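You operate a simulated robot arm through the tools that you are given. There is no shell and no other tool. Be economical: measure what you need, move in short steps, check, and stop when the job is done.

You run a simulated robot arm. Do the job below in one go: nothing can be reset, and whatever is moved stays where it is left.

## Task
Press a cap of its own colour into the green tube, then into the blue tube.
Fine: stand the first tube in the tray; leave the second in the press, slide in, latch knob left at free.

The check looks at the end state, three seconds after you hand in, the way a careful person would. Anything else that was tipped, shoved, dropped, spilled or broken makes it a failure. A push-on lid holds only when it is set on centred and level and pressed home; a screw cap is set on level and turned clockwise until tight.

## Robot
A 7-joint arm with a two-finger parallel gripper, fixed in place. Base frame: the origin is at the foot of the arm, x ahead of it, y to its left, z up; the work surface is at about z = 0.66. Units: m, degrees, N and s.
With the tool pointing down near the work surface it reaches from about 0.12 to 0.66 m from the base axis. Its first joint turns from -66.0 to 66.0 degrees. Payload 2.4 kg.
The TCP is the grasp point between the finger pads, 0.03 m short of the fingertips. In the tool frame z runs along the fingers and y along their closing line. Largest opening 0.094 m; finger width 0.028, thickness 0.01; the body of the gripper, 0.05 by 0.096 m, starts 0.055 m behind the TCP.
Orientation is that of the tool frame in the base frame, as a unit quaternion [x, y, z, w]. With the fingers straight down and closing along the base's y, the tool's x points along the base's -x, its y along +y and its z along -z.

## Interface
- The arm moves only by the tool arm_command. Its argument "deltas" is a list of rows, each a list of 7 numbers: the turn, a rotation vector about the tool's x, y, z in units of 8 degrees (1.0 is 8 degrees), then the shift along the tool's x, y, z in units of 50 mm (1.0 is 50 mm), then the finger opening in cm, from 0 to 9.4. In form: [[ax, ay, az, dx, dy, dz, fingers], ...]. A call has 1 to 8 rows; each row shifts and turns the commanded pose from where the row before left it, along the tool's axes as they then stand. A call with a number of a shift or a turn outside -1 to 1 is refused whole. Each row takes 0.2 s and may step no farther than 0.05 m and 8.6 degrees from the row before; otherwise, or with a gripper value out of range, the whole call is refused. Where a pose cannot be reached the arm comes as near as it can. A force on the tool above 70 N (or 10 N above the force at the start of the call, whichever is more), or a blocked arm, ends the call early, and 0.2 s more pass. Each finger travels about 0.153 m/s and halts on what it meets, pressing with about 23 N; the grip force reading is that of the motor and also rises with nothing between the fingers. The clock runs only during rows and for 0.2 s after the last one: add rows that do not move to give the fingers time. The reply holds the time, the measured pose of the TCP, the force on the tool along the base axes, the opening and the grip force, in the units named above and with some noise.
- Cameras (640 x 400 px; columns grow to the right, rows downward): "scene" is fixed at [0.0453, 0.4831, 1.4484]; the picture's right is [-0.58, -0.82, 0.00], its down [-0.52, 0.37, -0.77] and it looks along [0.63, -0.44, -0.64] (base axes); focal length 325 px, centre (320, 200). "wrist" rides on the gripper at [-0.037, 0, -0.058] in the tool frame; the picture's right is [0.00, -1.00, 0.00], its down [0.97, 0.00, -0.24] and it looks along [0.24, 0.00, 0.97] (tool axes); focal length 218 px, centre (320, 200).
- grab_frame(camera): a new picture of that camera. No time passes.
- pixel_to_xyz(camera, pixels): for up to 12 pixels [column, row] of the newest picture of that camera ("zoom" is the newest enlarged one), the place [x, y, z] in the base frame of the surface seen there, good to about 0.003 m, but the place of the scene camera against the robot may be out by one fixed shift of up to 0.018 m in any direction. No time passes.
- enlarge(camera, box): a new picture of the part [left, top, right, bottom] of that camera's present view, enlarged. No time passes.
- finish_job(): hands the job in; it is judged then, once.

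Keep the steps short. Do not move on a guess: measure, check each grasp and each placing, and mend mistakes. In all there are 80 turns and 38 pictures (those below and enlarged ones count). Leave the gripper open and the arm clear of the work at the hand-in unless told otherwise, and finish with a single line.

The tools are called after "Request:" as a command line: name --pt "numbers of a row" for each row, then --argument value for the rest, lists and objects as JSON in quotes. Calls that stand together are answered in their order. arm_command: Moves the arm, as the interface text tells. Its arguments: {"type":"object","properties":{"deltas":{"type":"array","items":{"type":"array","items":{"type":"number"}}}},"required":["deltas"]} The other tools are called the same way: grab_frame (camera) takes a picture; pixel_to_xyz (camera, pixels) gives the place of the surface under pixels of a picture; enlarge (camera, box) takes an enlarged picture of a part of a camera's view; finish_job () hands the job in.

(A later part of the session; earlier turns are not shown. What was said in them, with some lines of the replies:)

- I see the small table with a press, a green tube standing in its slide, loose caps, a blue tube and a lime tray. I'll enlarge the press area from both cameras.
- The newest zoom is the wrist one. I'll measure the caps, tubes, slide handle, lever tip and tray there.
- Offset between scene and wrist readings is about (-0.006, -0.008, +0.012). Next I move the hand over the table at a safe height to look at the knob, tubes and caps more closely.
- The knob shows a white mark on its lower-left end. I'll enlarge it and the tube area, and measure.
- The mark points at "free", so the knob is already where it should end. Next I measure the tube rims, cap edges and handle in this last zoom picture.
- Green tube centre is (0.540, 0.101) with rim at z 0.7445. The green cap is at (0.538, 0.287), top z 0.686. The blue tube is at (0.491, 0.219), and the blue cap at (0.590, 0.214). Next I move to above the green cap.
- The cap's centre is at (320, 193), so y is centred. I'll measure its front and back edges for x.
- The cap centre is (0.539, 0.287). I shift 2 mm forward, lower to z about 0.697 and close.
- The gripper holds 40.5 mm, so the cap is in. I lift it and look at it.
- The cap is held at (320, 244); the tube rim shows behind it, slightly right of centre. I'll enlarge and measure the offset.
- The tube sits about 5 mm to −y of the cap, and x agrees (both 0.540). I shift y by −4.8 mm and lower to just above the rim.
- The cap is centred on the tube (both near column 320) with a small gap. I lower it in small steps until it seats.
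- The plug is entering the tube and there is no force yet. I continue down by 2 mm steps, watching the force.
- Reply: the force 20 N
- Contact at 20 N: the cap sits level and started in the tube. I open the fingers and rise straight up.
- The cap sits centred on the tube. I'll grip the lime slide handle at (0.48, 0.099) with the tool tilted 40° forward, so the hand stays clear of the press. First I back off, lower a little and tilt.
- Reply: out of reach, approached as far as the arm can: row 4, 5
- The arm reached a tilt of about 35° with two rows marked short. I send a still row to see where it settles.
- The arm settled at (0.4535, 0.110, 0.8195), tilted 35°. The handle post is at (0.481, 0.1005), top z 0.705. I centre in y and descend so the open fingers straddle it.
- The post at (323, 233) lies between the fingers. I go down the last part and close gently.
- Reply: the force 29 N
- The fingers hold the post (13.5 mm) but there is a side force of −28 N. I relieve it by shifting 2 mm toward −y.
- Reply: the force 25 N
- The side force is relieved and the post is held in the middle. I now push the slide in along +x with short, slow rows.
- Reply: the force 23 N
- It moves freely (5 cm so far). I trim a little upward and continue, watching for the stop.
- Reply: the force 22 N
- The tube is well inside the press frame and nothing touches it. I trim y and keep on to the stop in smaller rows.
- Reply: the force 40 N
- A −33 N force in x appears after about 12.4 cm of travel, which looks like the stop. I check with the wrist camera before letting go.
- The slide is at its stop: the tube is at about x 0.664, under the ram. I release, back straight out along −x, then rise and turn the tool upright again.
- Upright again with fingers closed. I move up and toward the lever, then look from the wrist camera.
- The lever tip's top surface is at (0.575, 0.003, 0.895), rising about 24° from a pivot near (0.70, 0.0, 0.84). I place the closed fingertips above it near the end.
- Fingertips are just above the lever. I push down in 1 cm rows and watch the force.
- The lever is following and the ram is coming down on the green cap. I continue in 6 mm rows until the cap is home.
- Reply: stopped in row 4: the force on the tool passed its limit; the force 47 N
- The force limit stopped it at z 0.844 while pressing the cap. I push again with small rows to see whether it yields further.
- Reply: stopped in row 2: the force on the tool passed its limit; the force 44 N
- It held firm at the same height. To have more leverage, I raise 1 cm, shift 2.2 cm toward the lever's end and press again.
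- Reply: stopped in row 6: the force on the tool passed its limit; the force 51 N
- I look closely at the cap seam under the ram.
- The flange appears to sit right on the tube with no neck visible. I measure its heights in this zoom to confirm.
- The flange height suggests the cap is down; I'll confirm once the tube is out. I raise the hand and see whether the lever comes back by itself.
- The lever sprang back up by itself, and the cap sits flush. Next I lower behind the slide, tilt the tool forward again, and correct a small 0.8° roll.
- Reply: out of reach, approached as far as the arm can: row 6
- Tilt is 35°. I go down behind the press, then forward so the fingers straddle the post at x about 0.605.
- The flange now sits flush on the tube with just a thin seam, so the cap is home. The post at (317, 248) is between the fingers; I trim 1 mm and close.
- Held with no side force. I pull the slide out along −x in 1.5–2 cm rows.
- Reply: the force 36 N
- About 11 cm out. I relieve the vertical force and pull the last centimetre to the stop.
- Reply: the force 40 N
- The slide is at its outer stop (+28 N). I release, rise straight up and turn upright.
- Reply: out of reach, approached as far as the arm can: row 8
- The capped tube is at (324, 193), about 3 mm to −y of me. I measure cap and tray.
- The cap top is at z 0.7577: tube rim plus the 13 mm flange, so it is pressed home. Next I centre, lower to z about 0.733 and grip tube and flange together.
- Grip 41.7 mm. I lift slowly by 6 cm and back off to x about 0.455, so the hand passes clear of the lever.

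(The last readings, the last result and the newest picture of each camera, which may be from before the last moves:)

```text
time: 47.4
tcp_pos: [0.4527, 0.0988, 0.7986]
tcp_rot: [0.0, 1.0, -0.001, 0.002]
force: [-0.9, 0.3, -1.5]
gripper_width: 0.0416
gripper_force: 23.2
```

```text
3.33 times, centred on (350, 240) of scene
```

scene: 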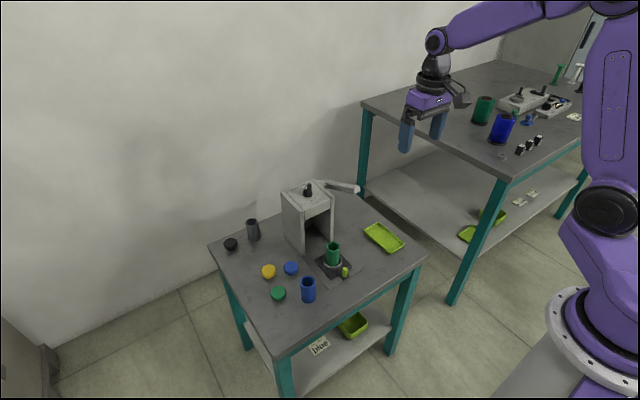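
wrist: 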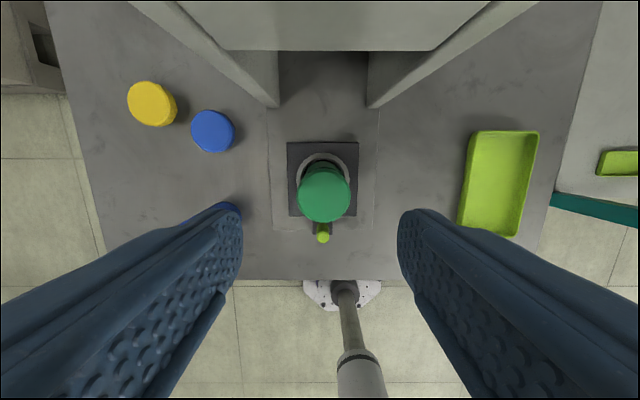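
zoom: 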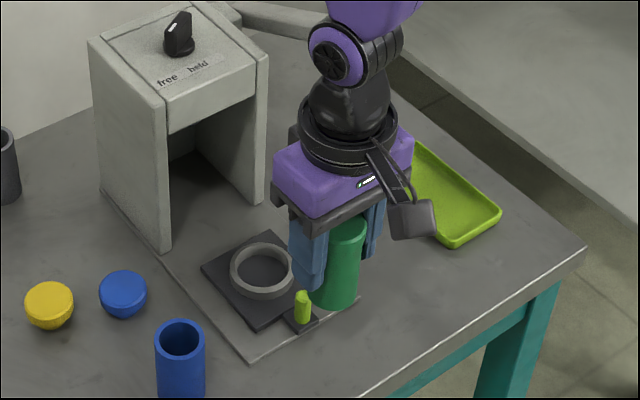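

The tube hangs straight with the cap holding. I carry it to −y, then forward over the tray.

Request:
arm_command --pt "0 0 0 0 -0.6 0 3" --pt "0 0 0 0 -0.82 0 3" --pt "0 0 0 0 -0.82 0 3" --pt "0 0 0 0 -0.82 0 3" --pt "0 0 0 0 -0.6 0 3" --pt "0 0 0 0 -0.4 0 3" --pt "0 0 0 -0.7 0 0 3" --pt "0 0 0 -0.7 0 0 3"

Request:
grab_frame --camera "wrist"

```text
time: 49.2
tcp_pos: [0.5221, -0.1064, 0.8004]
tcp_rot: [-0.001, 1.0, -0.001, 0.0]
force: [-0.5, -0.3, -0.3]
gripper_width: 0.0414
gripper_force: 22.4
```

```text
9 pictures are left
```

wrist: 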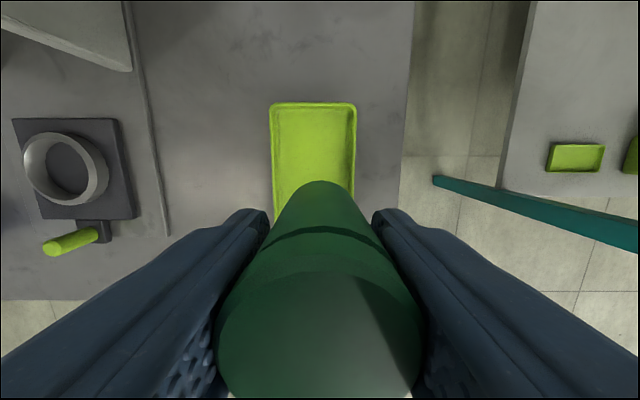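

The tray is about 5 mm to +y of the hand (column 314 against 320). I shift and lower, slowing near the floor.

Request:
arm_command --pt "0 0 0 0 0.1 0.3 3" --pt "0 0 0 0 0 0.6 3" --pt "0 0 0 0 0 0.4 3" --pt "0 0 0 0 0 0.1 3" --pt "0 0 0 0 0 0.04 3" --pt "0 0 0 0 0 0 3"

```text
time: 50.6
tcp_pos: [0.5214, -0.1006, 0.7285]
tcp_rot: [0.0, 1.0, 0.0, 0.002]
force: [0.2, -0.1, -0.2]
gripper_width: 0.0411
gripper_force: 23.0
```

Request:
arm_command --pt "0 0 0 0 0 0.04 3" --pt "0 0 0 0 0 0.04 3" --pt "0 0 0 0 0 0.04 3" --pt "0 0 0 0 0 0 3"

```text
time: 51.6
tcp_pos: [0.5214, -0.1005, 0.7218]
tcp_rot: [-0.001, 1.0, -0.001, 0.001]
force: [-1.5, 0.5, 2.3]
gripper_width: 0.0409
gripper_force: 22.8
```

Request:
arm_command --pt "0 0 0 0 0 0.02 3" --pt "0 0 0 0 0 0.02 3" --pt "0 0 0 0 0 0 3"

```text
time: 52.4
tcp_pos: [0.522, -0.1009, 0.7201]
tcp_rot: [0.0, 1.0, -0.002, 0.002]
force: [-3.8, 3.1, 19.9]
gripper_width: 0.0411
gripper_force: 22.9
```

The tube stands on the tray floor (20 N contact). I open the fingers, rise straight up, back off to x about 0.46 and look.

Request:
arm_command --pt "0 0 0 0 0 -0.02 3" --pt "0 0 0 0 0 0 5.5" --pt "0 0 0 0 0 0 5.5" --pt "0 0 0 0 0 -0.6 5.5" --pt "0 0 0 0 0 -0.9 5.5" --pt "0 0 0 0 0 -0.4 5.5" --pt "0 0 0 0.7 0 0 5.5" --pt "0 0 0 0.6 0 0 6.5"

Request:
grab_frame --camera "wrist"

```text
time: 54.2
tcp_pos: [0.4584, -0.1009, 0.8175]
tcp_rot: [-0.001, 1.0, 0.0, 0.001]
force: [-0.6, 1.1, -0.3]
gripper_width: 0.065
gripper_force: 0.1
```

```text
8 pictures are left
```

wrist: 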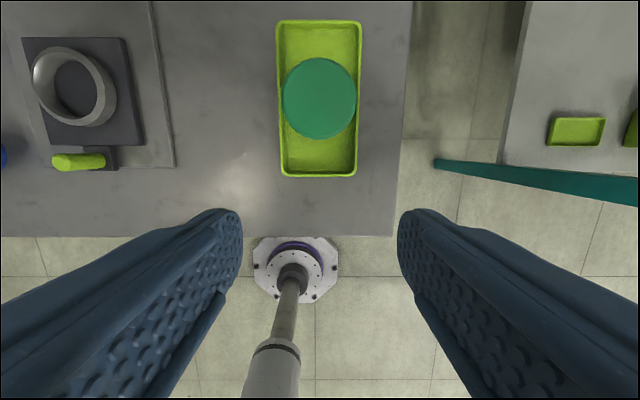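

The green tube stands in the tray with its cap on. Next the blue tube: I travel at x 0.46 past the lever, then to above (0.491, 0.219).

Request:
arm_command --pt "0 0 0 0 0.8 -0.1 6.5" --pt "0 0 0 0 0.8 -0.1 6.5" --pt "0 0 0 0 0.8 -0.1 6.5" --pt "0 0 0 0 0.8 -0.1 6.5" --pt "0 0 0 0 0.8 0 6.5" --pt "0 0 0 -0.22 0.8 0 6.5" --pt "0 0 0 -0.22 0.8 0 6.5" --pt "0 0 0 -0.22 0.78 0 6.5"

Request:
grab_frame --camera "wrist"

```text
time: 56.0
tcp_pos: [0.4912, 0.2202, 0.8346]
tcp_rot: [0.0, 1.0, -0.001, 0.001]
force: [-0.2, 0.0, 0.8]
gripper_width: 0.065
gripper_force: 0.0
```

```text
7 pictures are left
```

wrist: 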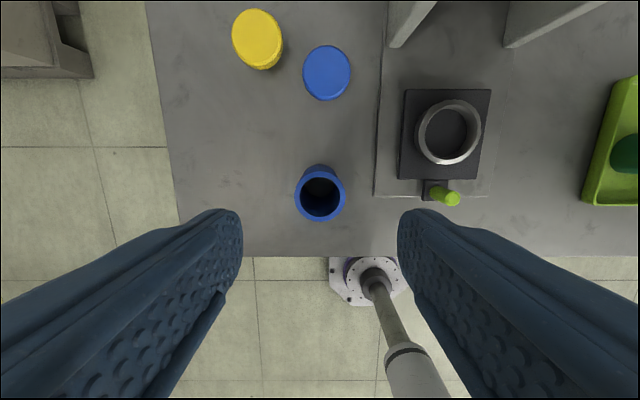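

The blue tube at (320, 194) is centred. I measure its rim, the socket ring and the blue cap.

Request:
pixel_to_xyz --camera "wrist" --pixels '[[298, 195], [343, 195], [320, 174], [320, 217], [418, 131], [477, 131], [448, 104], [448, 160], [304, 74], [349, 74], [326, 49], [327, 97]]'

```text
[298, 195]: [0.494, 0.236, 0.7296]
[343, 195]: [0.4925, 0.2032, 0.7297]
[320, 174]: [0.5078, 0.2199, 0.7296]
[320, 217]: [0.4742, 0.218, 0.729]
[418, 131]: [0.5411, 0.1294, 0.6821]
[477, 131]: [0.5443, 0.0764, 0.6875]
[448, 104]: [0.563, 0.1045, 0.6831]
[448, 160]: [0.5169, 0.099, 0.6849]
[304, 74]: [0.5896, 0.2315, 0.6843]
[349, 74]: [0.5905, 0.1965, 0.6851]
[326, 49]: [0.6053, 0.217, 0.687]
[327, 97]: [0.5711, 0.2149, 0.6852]
```

The blue tube is at (0.491, 0.2195) and the socket centre at (0.540, 0.101). I lower to z about 0.712 and grip the tube.

Request:
arm_command --pt "0 0 0 0 0 0.85 6.5" --pt "0 0 0 0 0 0.9 6.5" --pt "0 0 0 0 0 0.7 6.5" --pt "0 0 0 0 0 0 3" --pt "0 0 0 0 0 0 3" --pt "0 0 0 0 0 0 3"

```text
time: 57.4
tcp_pos: [0.4891, 0.2224, 0.7114]
tcp_rot: [-0.001, 1.0, -0.001, 0.001]
force: [1.6, -0.7, 1.5]
gripper_width: 0.0391
gripper_force: 22.7
```

Tube held at 39.1 mm. I lift 6.5 cm and carry it over the socket.

Request:
arm_command --pt "0 0 0 0 0 -0.4 3" --pt "0 0 0 0 0 -0.9 3" --pt "0 0 0 -0.33 -0.7 0 3" --pt "0 0 0 -0.33 -0.85 0 3" --pt "0 0 0 -0.33 -0.84 0 3" --pt "0 0 0 0 0 0 3"

Request:
enlarge --camera "scene" --box '[290, 215, 370, 285]'

```text
time: 58.8
tcp_pos: [0.5391, 0.099, 0.7758]
tcp_rot: [-0.002, 1.0, -0.001, 0.002]
force: [0.1, 0.2, -1.1]
gripper_width: 0.0386
gripper_force: 22.8
```

```text
5.71 times, centred on (330, 250) of scene
```

zoom: 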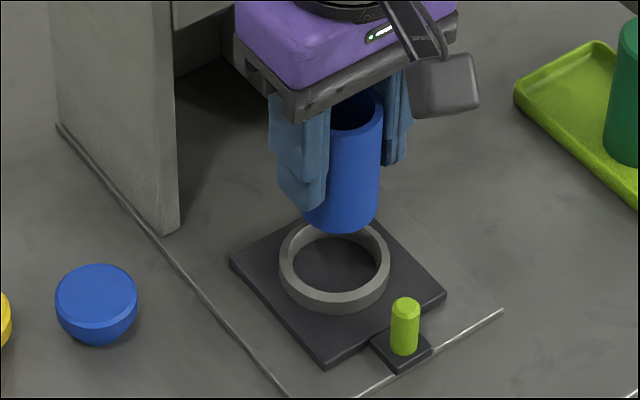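

Aligned over the ring. I lower to the ring's top and then in small steps.

Request:
arm_command --pt "0 0 0 0 0 0.5 3" --pt "0 0 0 0 0 0.2 3" --pt "0 0 0 0 0 0.08 3" --pt "0 0 0 0 0 0.08 3" --pt "0 0 0 0 0 0.06 3" --pt "0 0 0 0 0 0 3"

```text
time: 60.2
tcp_pos: [0.5398, 0.1009, 0.7316]
tcp_rot: [-0.001, 1.0, 0.0, 0.002]
force: [-0.5, -0.4, 0.1]
gripper_width: 0.039
gripper_force: 23.0
```

Request:
arm_command --pt "0 0 0 0 0 0.04 3" --pt "0 0 0 0 0 0.04 3" --pt "0 0 0 0 0 0.03 3" --pt "0 0 0 0 0 0 3"

```text
time: 61.2
tcp_pos: [0.5388, 0.1003, 0.7272]
tcp_rot: [-0.001, 1.0, -0.001, 0.001]
force: [-0.9, 0.0, -1.0]
gripper_width: 0.0386
gripper_force: 22.8
```

Request:
arm_command --pt "0 0 0 0 0 0.03 3" --pt "0 0 0 0 0 0.03 3" --pt "0 0 0 0 0 0 3"

```text
time: 62.0
tcp_pos: [0.5392, 0.0996, 0.7237]
tcp_rot: [-0.002, 1.0, -0.001, 0.002]
force: [-1.0, 0.1, 16.8]
gripper_width: 0.0386
gripper_force: 23.2
```

The tube is seated in the socket (17 N). I release, rise, and move over the blue cap.

Request:
arm_command --pt "0 0 0 0 0 -0.02 3" --pt "0 0 0 0 0 0 5.5" --pt "0 0 0 0 0 0 5.5" --pt "0 0 0 0 0 -0.7 5.5" --pt "0 0 0 0 0 -0.9 5.5" --pt "0 0 0 -0.32 0.76 0 5.2" --pt "0 0 0 -0.32 0.76 0 5.2" --pt "0 0 0 -0.32 0.76 0 5.2"

Request:
grab_frame --camera "wrist"

```text
time: 63.8
tcp_pos: [0.586, 0.2144, 0.8056]
tcp_rot: [0.0, 1.0, 0.0, 0.001]
force: [0.1, -0.4, -0.5]
gripper_width: 0.0519
gripper_force: 0.0
```

```text
5 pictures are left
```

wrist: 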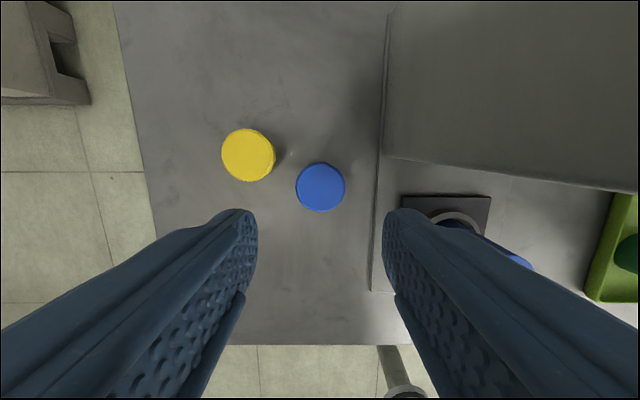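

Request:
pixel_to_xyz --camera "wrist" --pixels '[[298, 187], [343, 187], [320, 165], [320, 187], [320, 209], [272, 155], [248, 178], [390, 155], [500, 165]]'

```text
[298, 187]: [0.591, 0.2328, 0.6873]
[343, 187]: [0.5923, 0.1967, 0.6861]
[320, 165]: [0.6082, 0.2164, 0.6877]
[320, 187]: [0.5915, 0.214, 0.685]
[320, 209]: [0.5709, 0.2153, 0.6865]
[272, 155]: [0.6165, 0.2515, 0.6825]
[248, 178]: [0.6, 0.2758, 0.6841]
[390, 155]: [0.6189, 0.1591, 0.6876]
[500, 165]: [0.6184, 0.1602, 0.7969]
```

By geometry the cap at (320, 187) is about 4 mm ahead of the grasp axis, at y centred. The yellow cap and press wall (y 0.160) are clear. I shift 4 mm forward, lower and close.

Request:
arm_command --pt "0 0 0 -0.08 0 0.8 5.2" --pt "0 0 0 0 0 0.9 5.2" --pt "0 0 0 0 0 0.42 5.2" --pt "0 0 0 0 0 0 3" --pt "0 0 0 0 0 0 3" --pt "0 0 0 0 0 0 3"

```text
time: 65.2
tcp_pos: [0.5891, 0.2144, 0.7005]
tcp_rot: [-0.002, 1.0, -0.001, 0.002]
force: [-1.1, -0.3, 4.0]
gripper_width: 0.0402
gripper_force: 23.3
```

The cap is held at 40.2 mm. I lift and carry it to above the blue tube, and check the alignment.

Request:
arm_command --pt "0 0 0 0 0 -0.5 3" --pt "0 0 0 0 0 -0.9 3" --pt "0 0 0 0 0 -0.9 3" --pt "0 0 0 0.34 -0.76 0 3" --pt "0 0 0 0.35 -0.76 0 3" --pt "0 0 0 0.35 -0.76 0 3" --pt "0 0 0 0 0 0 3"

Request:
enlarge --camera "wrist" --box '[240, 140, 400, 300]'

```text
time: 66.8
tcp_pos: [0.5367, 0.1011, 0.8116]
tcp_rot: [0.0, 1.0, 0.0, 0.002]
force: [1.0, -0.2, 0.2]
gripper_width: 0.0404
gripper_force: 23.4
```

```text
2.50 times, centred on (320, 220) of wrist
```

zoom: 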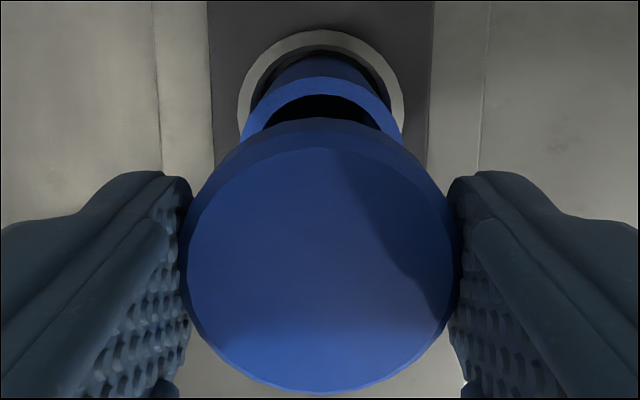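

The tube rim and cap are both centred at column 321. I measure x.

Request:
pixel_to_xyz --camera "zoom" --pixels '[[320, 150], [320, 260], [320, 385], [321, 87], [300, 90], [342, 90], [248, 130], [395, 130], [195, 260], [447, 260]]'

```text
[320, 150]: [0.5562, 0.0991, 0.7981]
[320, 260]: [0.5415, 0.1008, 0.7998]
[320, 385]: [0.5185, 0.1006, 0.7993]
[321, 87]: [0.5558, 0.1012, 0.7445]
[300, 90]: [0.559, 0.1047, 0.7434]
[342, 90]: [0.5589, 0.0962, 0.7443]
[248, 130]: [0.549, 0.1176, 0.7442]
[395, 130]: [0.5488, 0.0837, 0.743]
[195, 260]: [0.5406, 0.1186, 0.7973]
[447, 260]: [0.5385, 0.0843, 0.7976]
```

The tube is about 2 mm ahead of the cap in x. I shift +2 mm and lower to just above the rim, then continue in small steps.

Request:
arm_command --pt "0 0 0 -0.04 0 0 3" --pt "0 0 0 0 0 0.3 3" --pt "0 0 0 0 0 0.24 3" --pt "0 0 0 0 0 0.06 3" --pt "0 0 0 0 0 0.04 3" --pt "0 0 0 0 0 0 3"

```text
time: 68.2
tcp_pos: [0.5406, 0.0998, 0.7812]
tcp_rot: [0.0, 1.0, -0.001, 0.002]
force: [0.1, 0.1, -0.4]
gripper_width: 0.0401
gripper_force: 23.3
```

Request:
arm_command --pt "0 0 0 0 0 0.04 3" --pt "0 0 0 0 0 0.04 3" --pt "0 0 0 0 0 0.03 3" --pt "0 0 0 0 0 0 3"

```text
time: 69.2
tcp_pos: [0.5413, 0.101, 0.7749]
tcp_rot: [-0.001, 1.0, 0.0, 0.003]
force: [-0.1, 0.2, 19.2]
gripper_width: 0.0406
gripper_force: 22.9
```

Contact at 19 N at the same height as with the green cap, level and no side force. I release, rise and back off.

Request:
arm_command --pt "0 0 0 0 0 -0.02 3" --pt "0 0 0 0 0 0 6" --pt "0 0 0 0 0 0 6" --pt "0 0 0 0 0 -0.8 6" --pt "0 0 0 0 0 -0.8 6" --pt "0 0 0 0.7 0 0 3.5" --pt "0 0 0 0.7 0 0 3.5" --pt "0 0 0 0 0 0.9 3.5"

Request:
enlarge --camera "scene" --box '[290, 170, 400, 285]'

```text
time: 71.0
tcp_pos: [0.4708, 0.0989, 0.8142]
tcp_rot: [-0.001, 1.0, -0.001, 0.002]
force: [-0.8, 0.9, 0.0]
gripper_width: 0.0351
gripper_force: 0.1
```

```text
3.48 times, centred on (345, 228) of scene
```

zoom: 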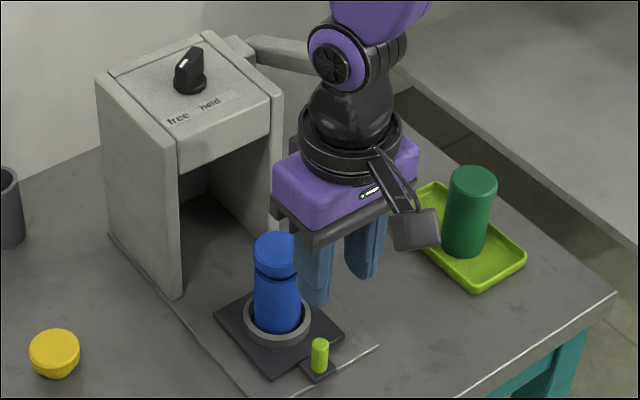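

The blue cap sits level on its tube and the green tube stands in the tray. I tilt the tool forward to grip the slide handle again.

Request:
arm_command --pt "0 -1 0 0 0 0 3.5" --pt "0 -1 0 0 0 0 3.5" --pt "0 -1 0 0 0 0 3.5" --pt "0 -1 0 0 0 0 3.5" --pt "0 -0.4 0 0 0 0 3.5" --pt "0 0 0 0 0 0 3.5"

```text
time: 72.4
tcp_pos: [0.4754, 0.1081, 0.8126]
tcp_rot: [0.0, 0.967, 0.008, 0.253]
force: [0.0, -0.4, 0.8]
gripper_width: 0.0349
gripper_force: 0.0
out of reach, approached as far as the arm can: row 2, 3
```

Request:
arm_command --pt "0.11 0 0 0 -0.17 0 3.5" --pt "0 -0.73 0 0 0 0 3.5" --pt "0 0 0 0 0 0 3.5"

```text
time: 73.2
tcp_pos: [0.4751, 0.0989, 0.8116]
tcp_rot: [0.001, 0.953, 0.001, 0.302]
force: [-0.3, 0.4, -0.8]
gripper_width: 0.0349
gripper_force: 0.0
```

Tilt is 35°. I descend over the post and close on it.

Request:
arm_command --pt "0 0 0 0.42 0.01 0.504 3.5" --pt "0 0 0 0.42 0 0.504 3.5" --pt "0 0 0 0.42 0 0.504 3.5" --pt "0 0 0 0 0 0 3.5" --pt "0 0 0 0 0 0 0.5" --pt "0 0 0 0 0 0 0.5" --pt "0 0 0 0 0 0 0.5"

```text
time: 74.8
tcp_pos: [0.4672, 0.1, 0.713]
tcp_rot: [-0.001, 0.954, 0.002, 0.301]
force: [4.0, 8.6, -11.3]
gripper_width: 0.0135
gripper_force: 44.7
```

The post is held (13.5 mm). I push the slide in smoothly.

Request:
arm_command --pt "0 0 0 -0.164 0 0.115 0.5" --pt "0 0 0 -0.164 0 0.115 0.5" --pt "0 0 0 -0.245 0 0.172 0.5" --pt "0 0 0 -0.245 0 0.172 0.5" --pt "0 0 0 -0.245 0 0.172 0.5" --pt "0 0 0 -0.245 0 0.172 0.5" --pt "0 0 0 -0.245 0 0.172 0.5" --pt "0 0 0 0 0 0 0.5"

```text
time: 76.6
tcp_pos: [0.5602, 0.1001, 0.7117]
tcp_rot: [0.001, 0.954, 0.002, 0.3]
force: [1.1, 4.4, 1.0]
gripper_width: 0.0134
gripper_force: 45.1
```

Request:
arm_command --pt "0 0 0 -0.164 0 0.115 0.5" --pt "0 0 0 -0.164 0 0.115 0.5" --pt "0 0 0 -0.13 0 0.092 0.5" --pt "0 0 0 -0.06 0 0.042 0.5" --pt "0 0 0 0 0 0 0.5"

```text
time: 77.8
tcp_pos: [0.5911, 0.1005, 0.7111]
tcp_rot: [0.0, 0.955, 0.001, 0.296]
force: [-31.8, 5.6, 24.6]
gripper_width: 0.013
gripper_force: 45.2
5 turns are left
```

The slide is at its stop (−32 N at the same place as before). With few turns left, I release, back out, turn upright and rise to near the lever in one go, along the path that worked before.

Request:
arm_command --pt "0 0 0 0.05 0 -0.035 0.5" --pt "0 0 0 0 0 0 3.5" --pt "0 0 0 0 0 0 3.5" --pt "0 0 0 0.57 0 -0.4 3.5" --pt "0 0 0 0.57 0 -0.4 3.5" --pt "0 0 0 0 0 -0.9 3.5" --pt "0 0 0 0 0 -0.9 3.5" --pt "0 0 0 0 0 0 3.5"

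Request:
arm_command --pt "0 1 0 0 0 0 2" --pt "0 1 0 0 0 0 0" --pt "0 1 0 0 0 0 0" --pt "0 1 0 0 0 0 0" --pt "0 0.38 0 0 0 0 0" --pt "0 0 0 0 0 -0.95 0" --pt "0 0 0 0 0 -0.95 0" --pt "0 0 0 0 0 -0.95 0"

Request:
arm_command --pt "0 0 0 0 0 -0.95 0" --pt "0 0 0 -0.4 -0.85 0 0" --pt "0 0 0 -0.4 -0.85 0 0" --pt "0 0 0 0 -0.2 0 0" --pt "0 0 0 0 0 0 0"

```text
time: 79.6
tcp_pos: [0.4677, 0.1, 0.788]
tcp_rot: [0.002, 0.954, 0.002, 0.301]
force: [0.0, 1.0, 0.3]
gripper_width: 0.0351
gripper_force: 0.0
```

```text
time: 81.4
tcp_pos: [0.4679, 0.0984, 0.9311]
tcp_rot: [0.001, 1.0, 0.002, 0.0]
force: [0.5, 0.9, -0.4]
gripper_width: 0.0004
gripper_force: 23.4
```

```text
time: 82.6
tcp_pos: [0.509, 0.0033, 0.976]
tcp_rot: [0.001, 1.0, 0.002, 0.0]
force: [0.4, 0.3, -0.2]
gripper_width: 0.0
gripper_force: 23.3
4 turns are left
```

The hand is beside the lever at the safe height. I go over its end, press down as before, and repeat the push with small rows up to the force limit, then look.

Request:
arm_command --pt "0 0 0 -0.74 0 0 0" --pt "0 0 0 -0.74 0 0 0" --pt "0 0 0 0 0 0.8 0" --pt "0 0 0 0 0 0.2 0" --pt "0 0 0 0 0 0.2 0" --pt "0 0 0 0 0 0.2 0" --pt "0 0 0 0 0 0.2 0" --pt "0 0 0 0 0 0.2 0"

Request:
arm_command --pt "0 0 0 0 0 0.2 0" --pt "0 0 0 0 0 0.2 0" --pt "0 0 0 0 0 0.2 0" --pt "0 0 0 0 0 0.12 0" --pt "0 0 0 0 0 0.12 0" --pt "0 0 0 0 0 0.12 0" --pt "0 0 0 0 0 0.12 0" --pt "0 0 0 0 0 0 0"

Request:
arm_command --pt "0 0 0 0 0 0.06 0" --pt "0 0 0 0 0 0.06 0" --pt "0 0 0 0 0 0.06 0" --pt "0 0 0 0 0 0.06 0" --pt "0 0 0 0 0 0 0"

Request:
arm_command --pt "0 0 0 0 0 -0.2 0" --pt "0 0 0 0.44 0 0 0" --pt "0 0 0 0 0 0.2 0" --pt "0 0 0 0 0 0.12 0" --pt "0 0 0 0 0 0.1 0" --pt "0 0 0 0 0 0.1 0" --pt "0 0 0 0 0 0.1 0" --pt "0 0 0 0 0 0.1 0"

Request:
enlarge --camera "scene" --box '[285, 170, 400, 270]'

```text
time: 84.4
tcp_pos: [0.5845, 0.0038, 0.8854]
tcp_rot: [0.001, 1.0, 0.001, 0.001]
force: [-1.2, 0.2, 0.6]
gripper_width: 0.0001
gripper_force: 22.8
```

```text
time: 86.0
tcp_pos: [0.5823, 0.0059, 0.8439]
tcp_rot: [0.001, 1.0, 0.002, 0.0]
force: [-22.7, 0.2, 44.6]
gripper_width: 0.0
gripper_force: 23.0
stopped in row 7: the force on the tool passed its limit (the readings are from after the stop); the commanded pose is now the measured one
```

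```text
time: 86.4
tcp_pos: [0.5834, 0.0064, 0.8428]
tcp_rot: [0.001, 1.0, 0.001, 0.0]
force: [-21.2, -0.4, 41.1]
gripper_width: 0.0001
gripper_force: 23.0
stopped in row 2: the force on the tool passed its limit (the readings are from after the stop); the commanded pose is now the measured one
```

```text
time: 87.6
tcp_pos: [0.5629, 0.0057, 0.8363]
tcp_rot: [0.0, 1.0, 0.002, 0.003]
force: [-23.5, 0.2, 48.7]
gripper_width: 0.0
gripper_force: 23.3
stopped in row 6: the force on the tool passed its limit (the readings are from after the stop); the commanded pose is now the measured one
```

```text
4.00 times, centred on (342, 220) of scene
3 turns are left
```

zoom: 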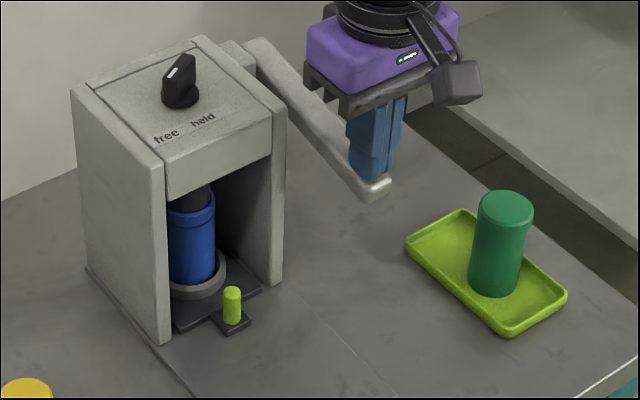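

The stop heights match those of the green tube, and the blue cap looks flush. I raise the hand, let the lever return, back off with the gripper open, and check.

Request:
arm_command --pt "0 0 0 0 0 -0.5 0" --pt "0 0 0 0 0 -0.8 0" --pt "0 0 0 0 0 -0.95 0" --pt "0 0 0 0 0 -0.9 0" --pt "0 0 0 0.9 0 0 3" --pt "0 0 0 0.8 0 -0.3 6" --pt "0 0 0 0 0 -0.8 9" --pt "0 0 0 0 0 0 9"

Request:
enlarge --camera "scene" --box '[285, 170, 400, 270]'

```text
time: 89.4
tcp_pos: [0.4805, 0.0055, 1.0468]
tcp_rot: [0.001, 1.0, 0.002, 0.003]
force: [0.2, -0.3, -0.9]
gripper_width: 0.0897
gripper_force: 0.0
```

```text
4.00 times, centred on (342, 220) of scene
2 turns are left
```

zoom: 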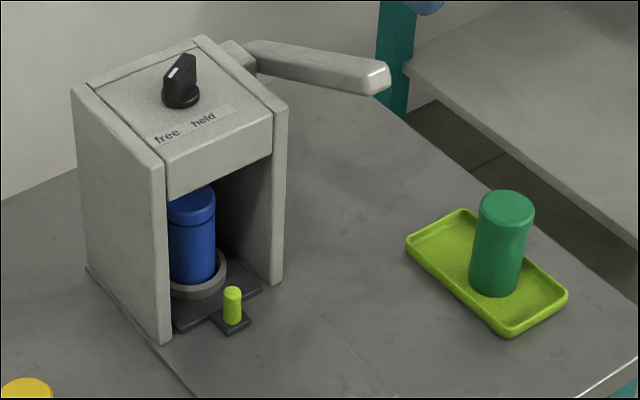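

The lever is up, the slide is in and the knob is at free. The blue tube is in the press with its cap flush, and the green capped tube stands in the tray. The gripper is open and clear, so I hand in.

Request:
finish_job

```text
The job is handed in.
```

The green tube is capped and standing in the tray; the blue tube is capped in the press with the slide in and the knob at free, and the job is handed in.
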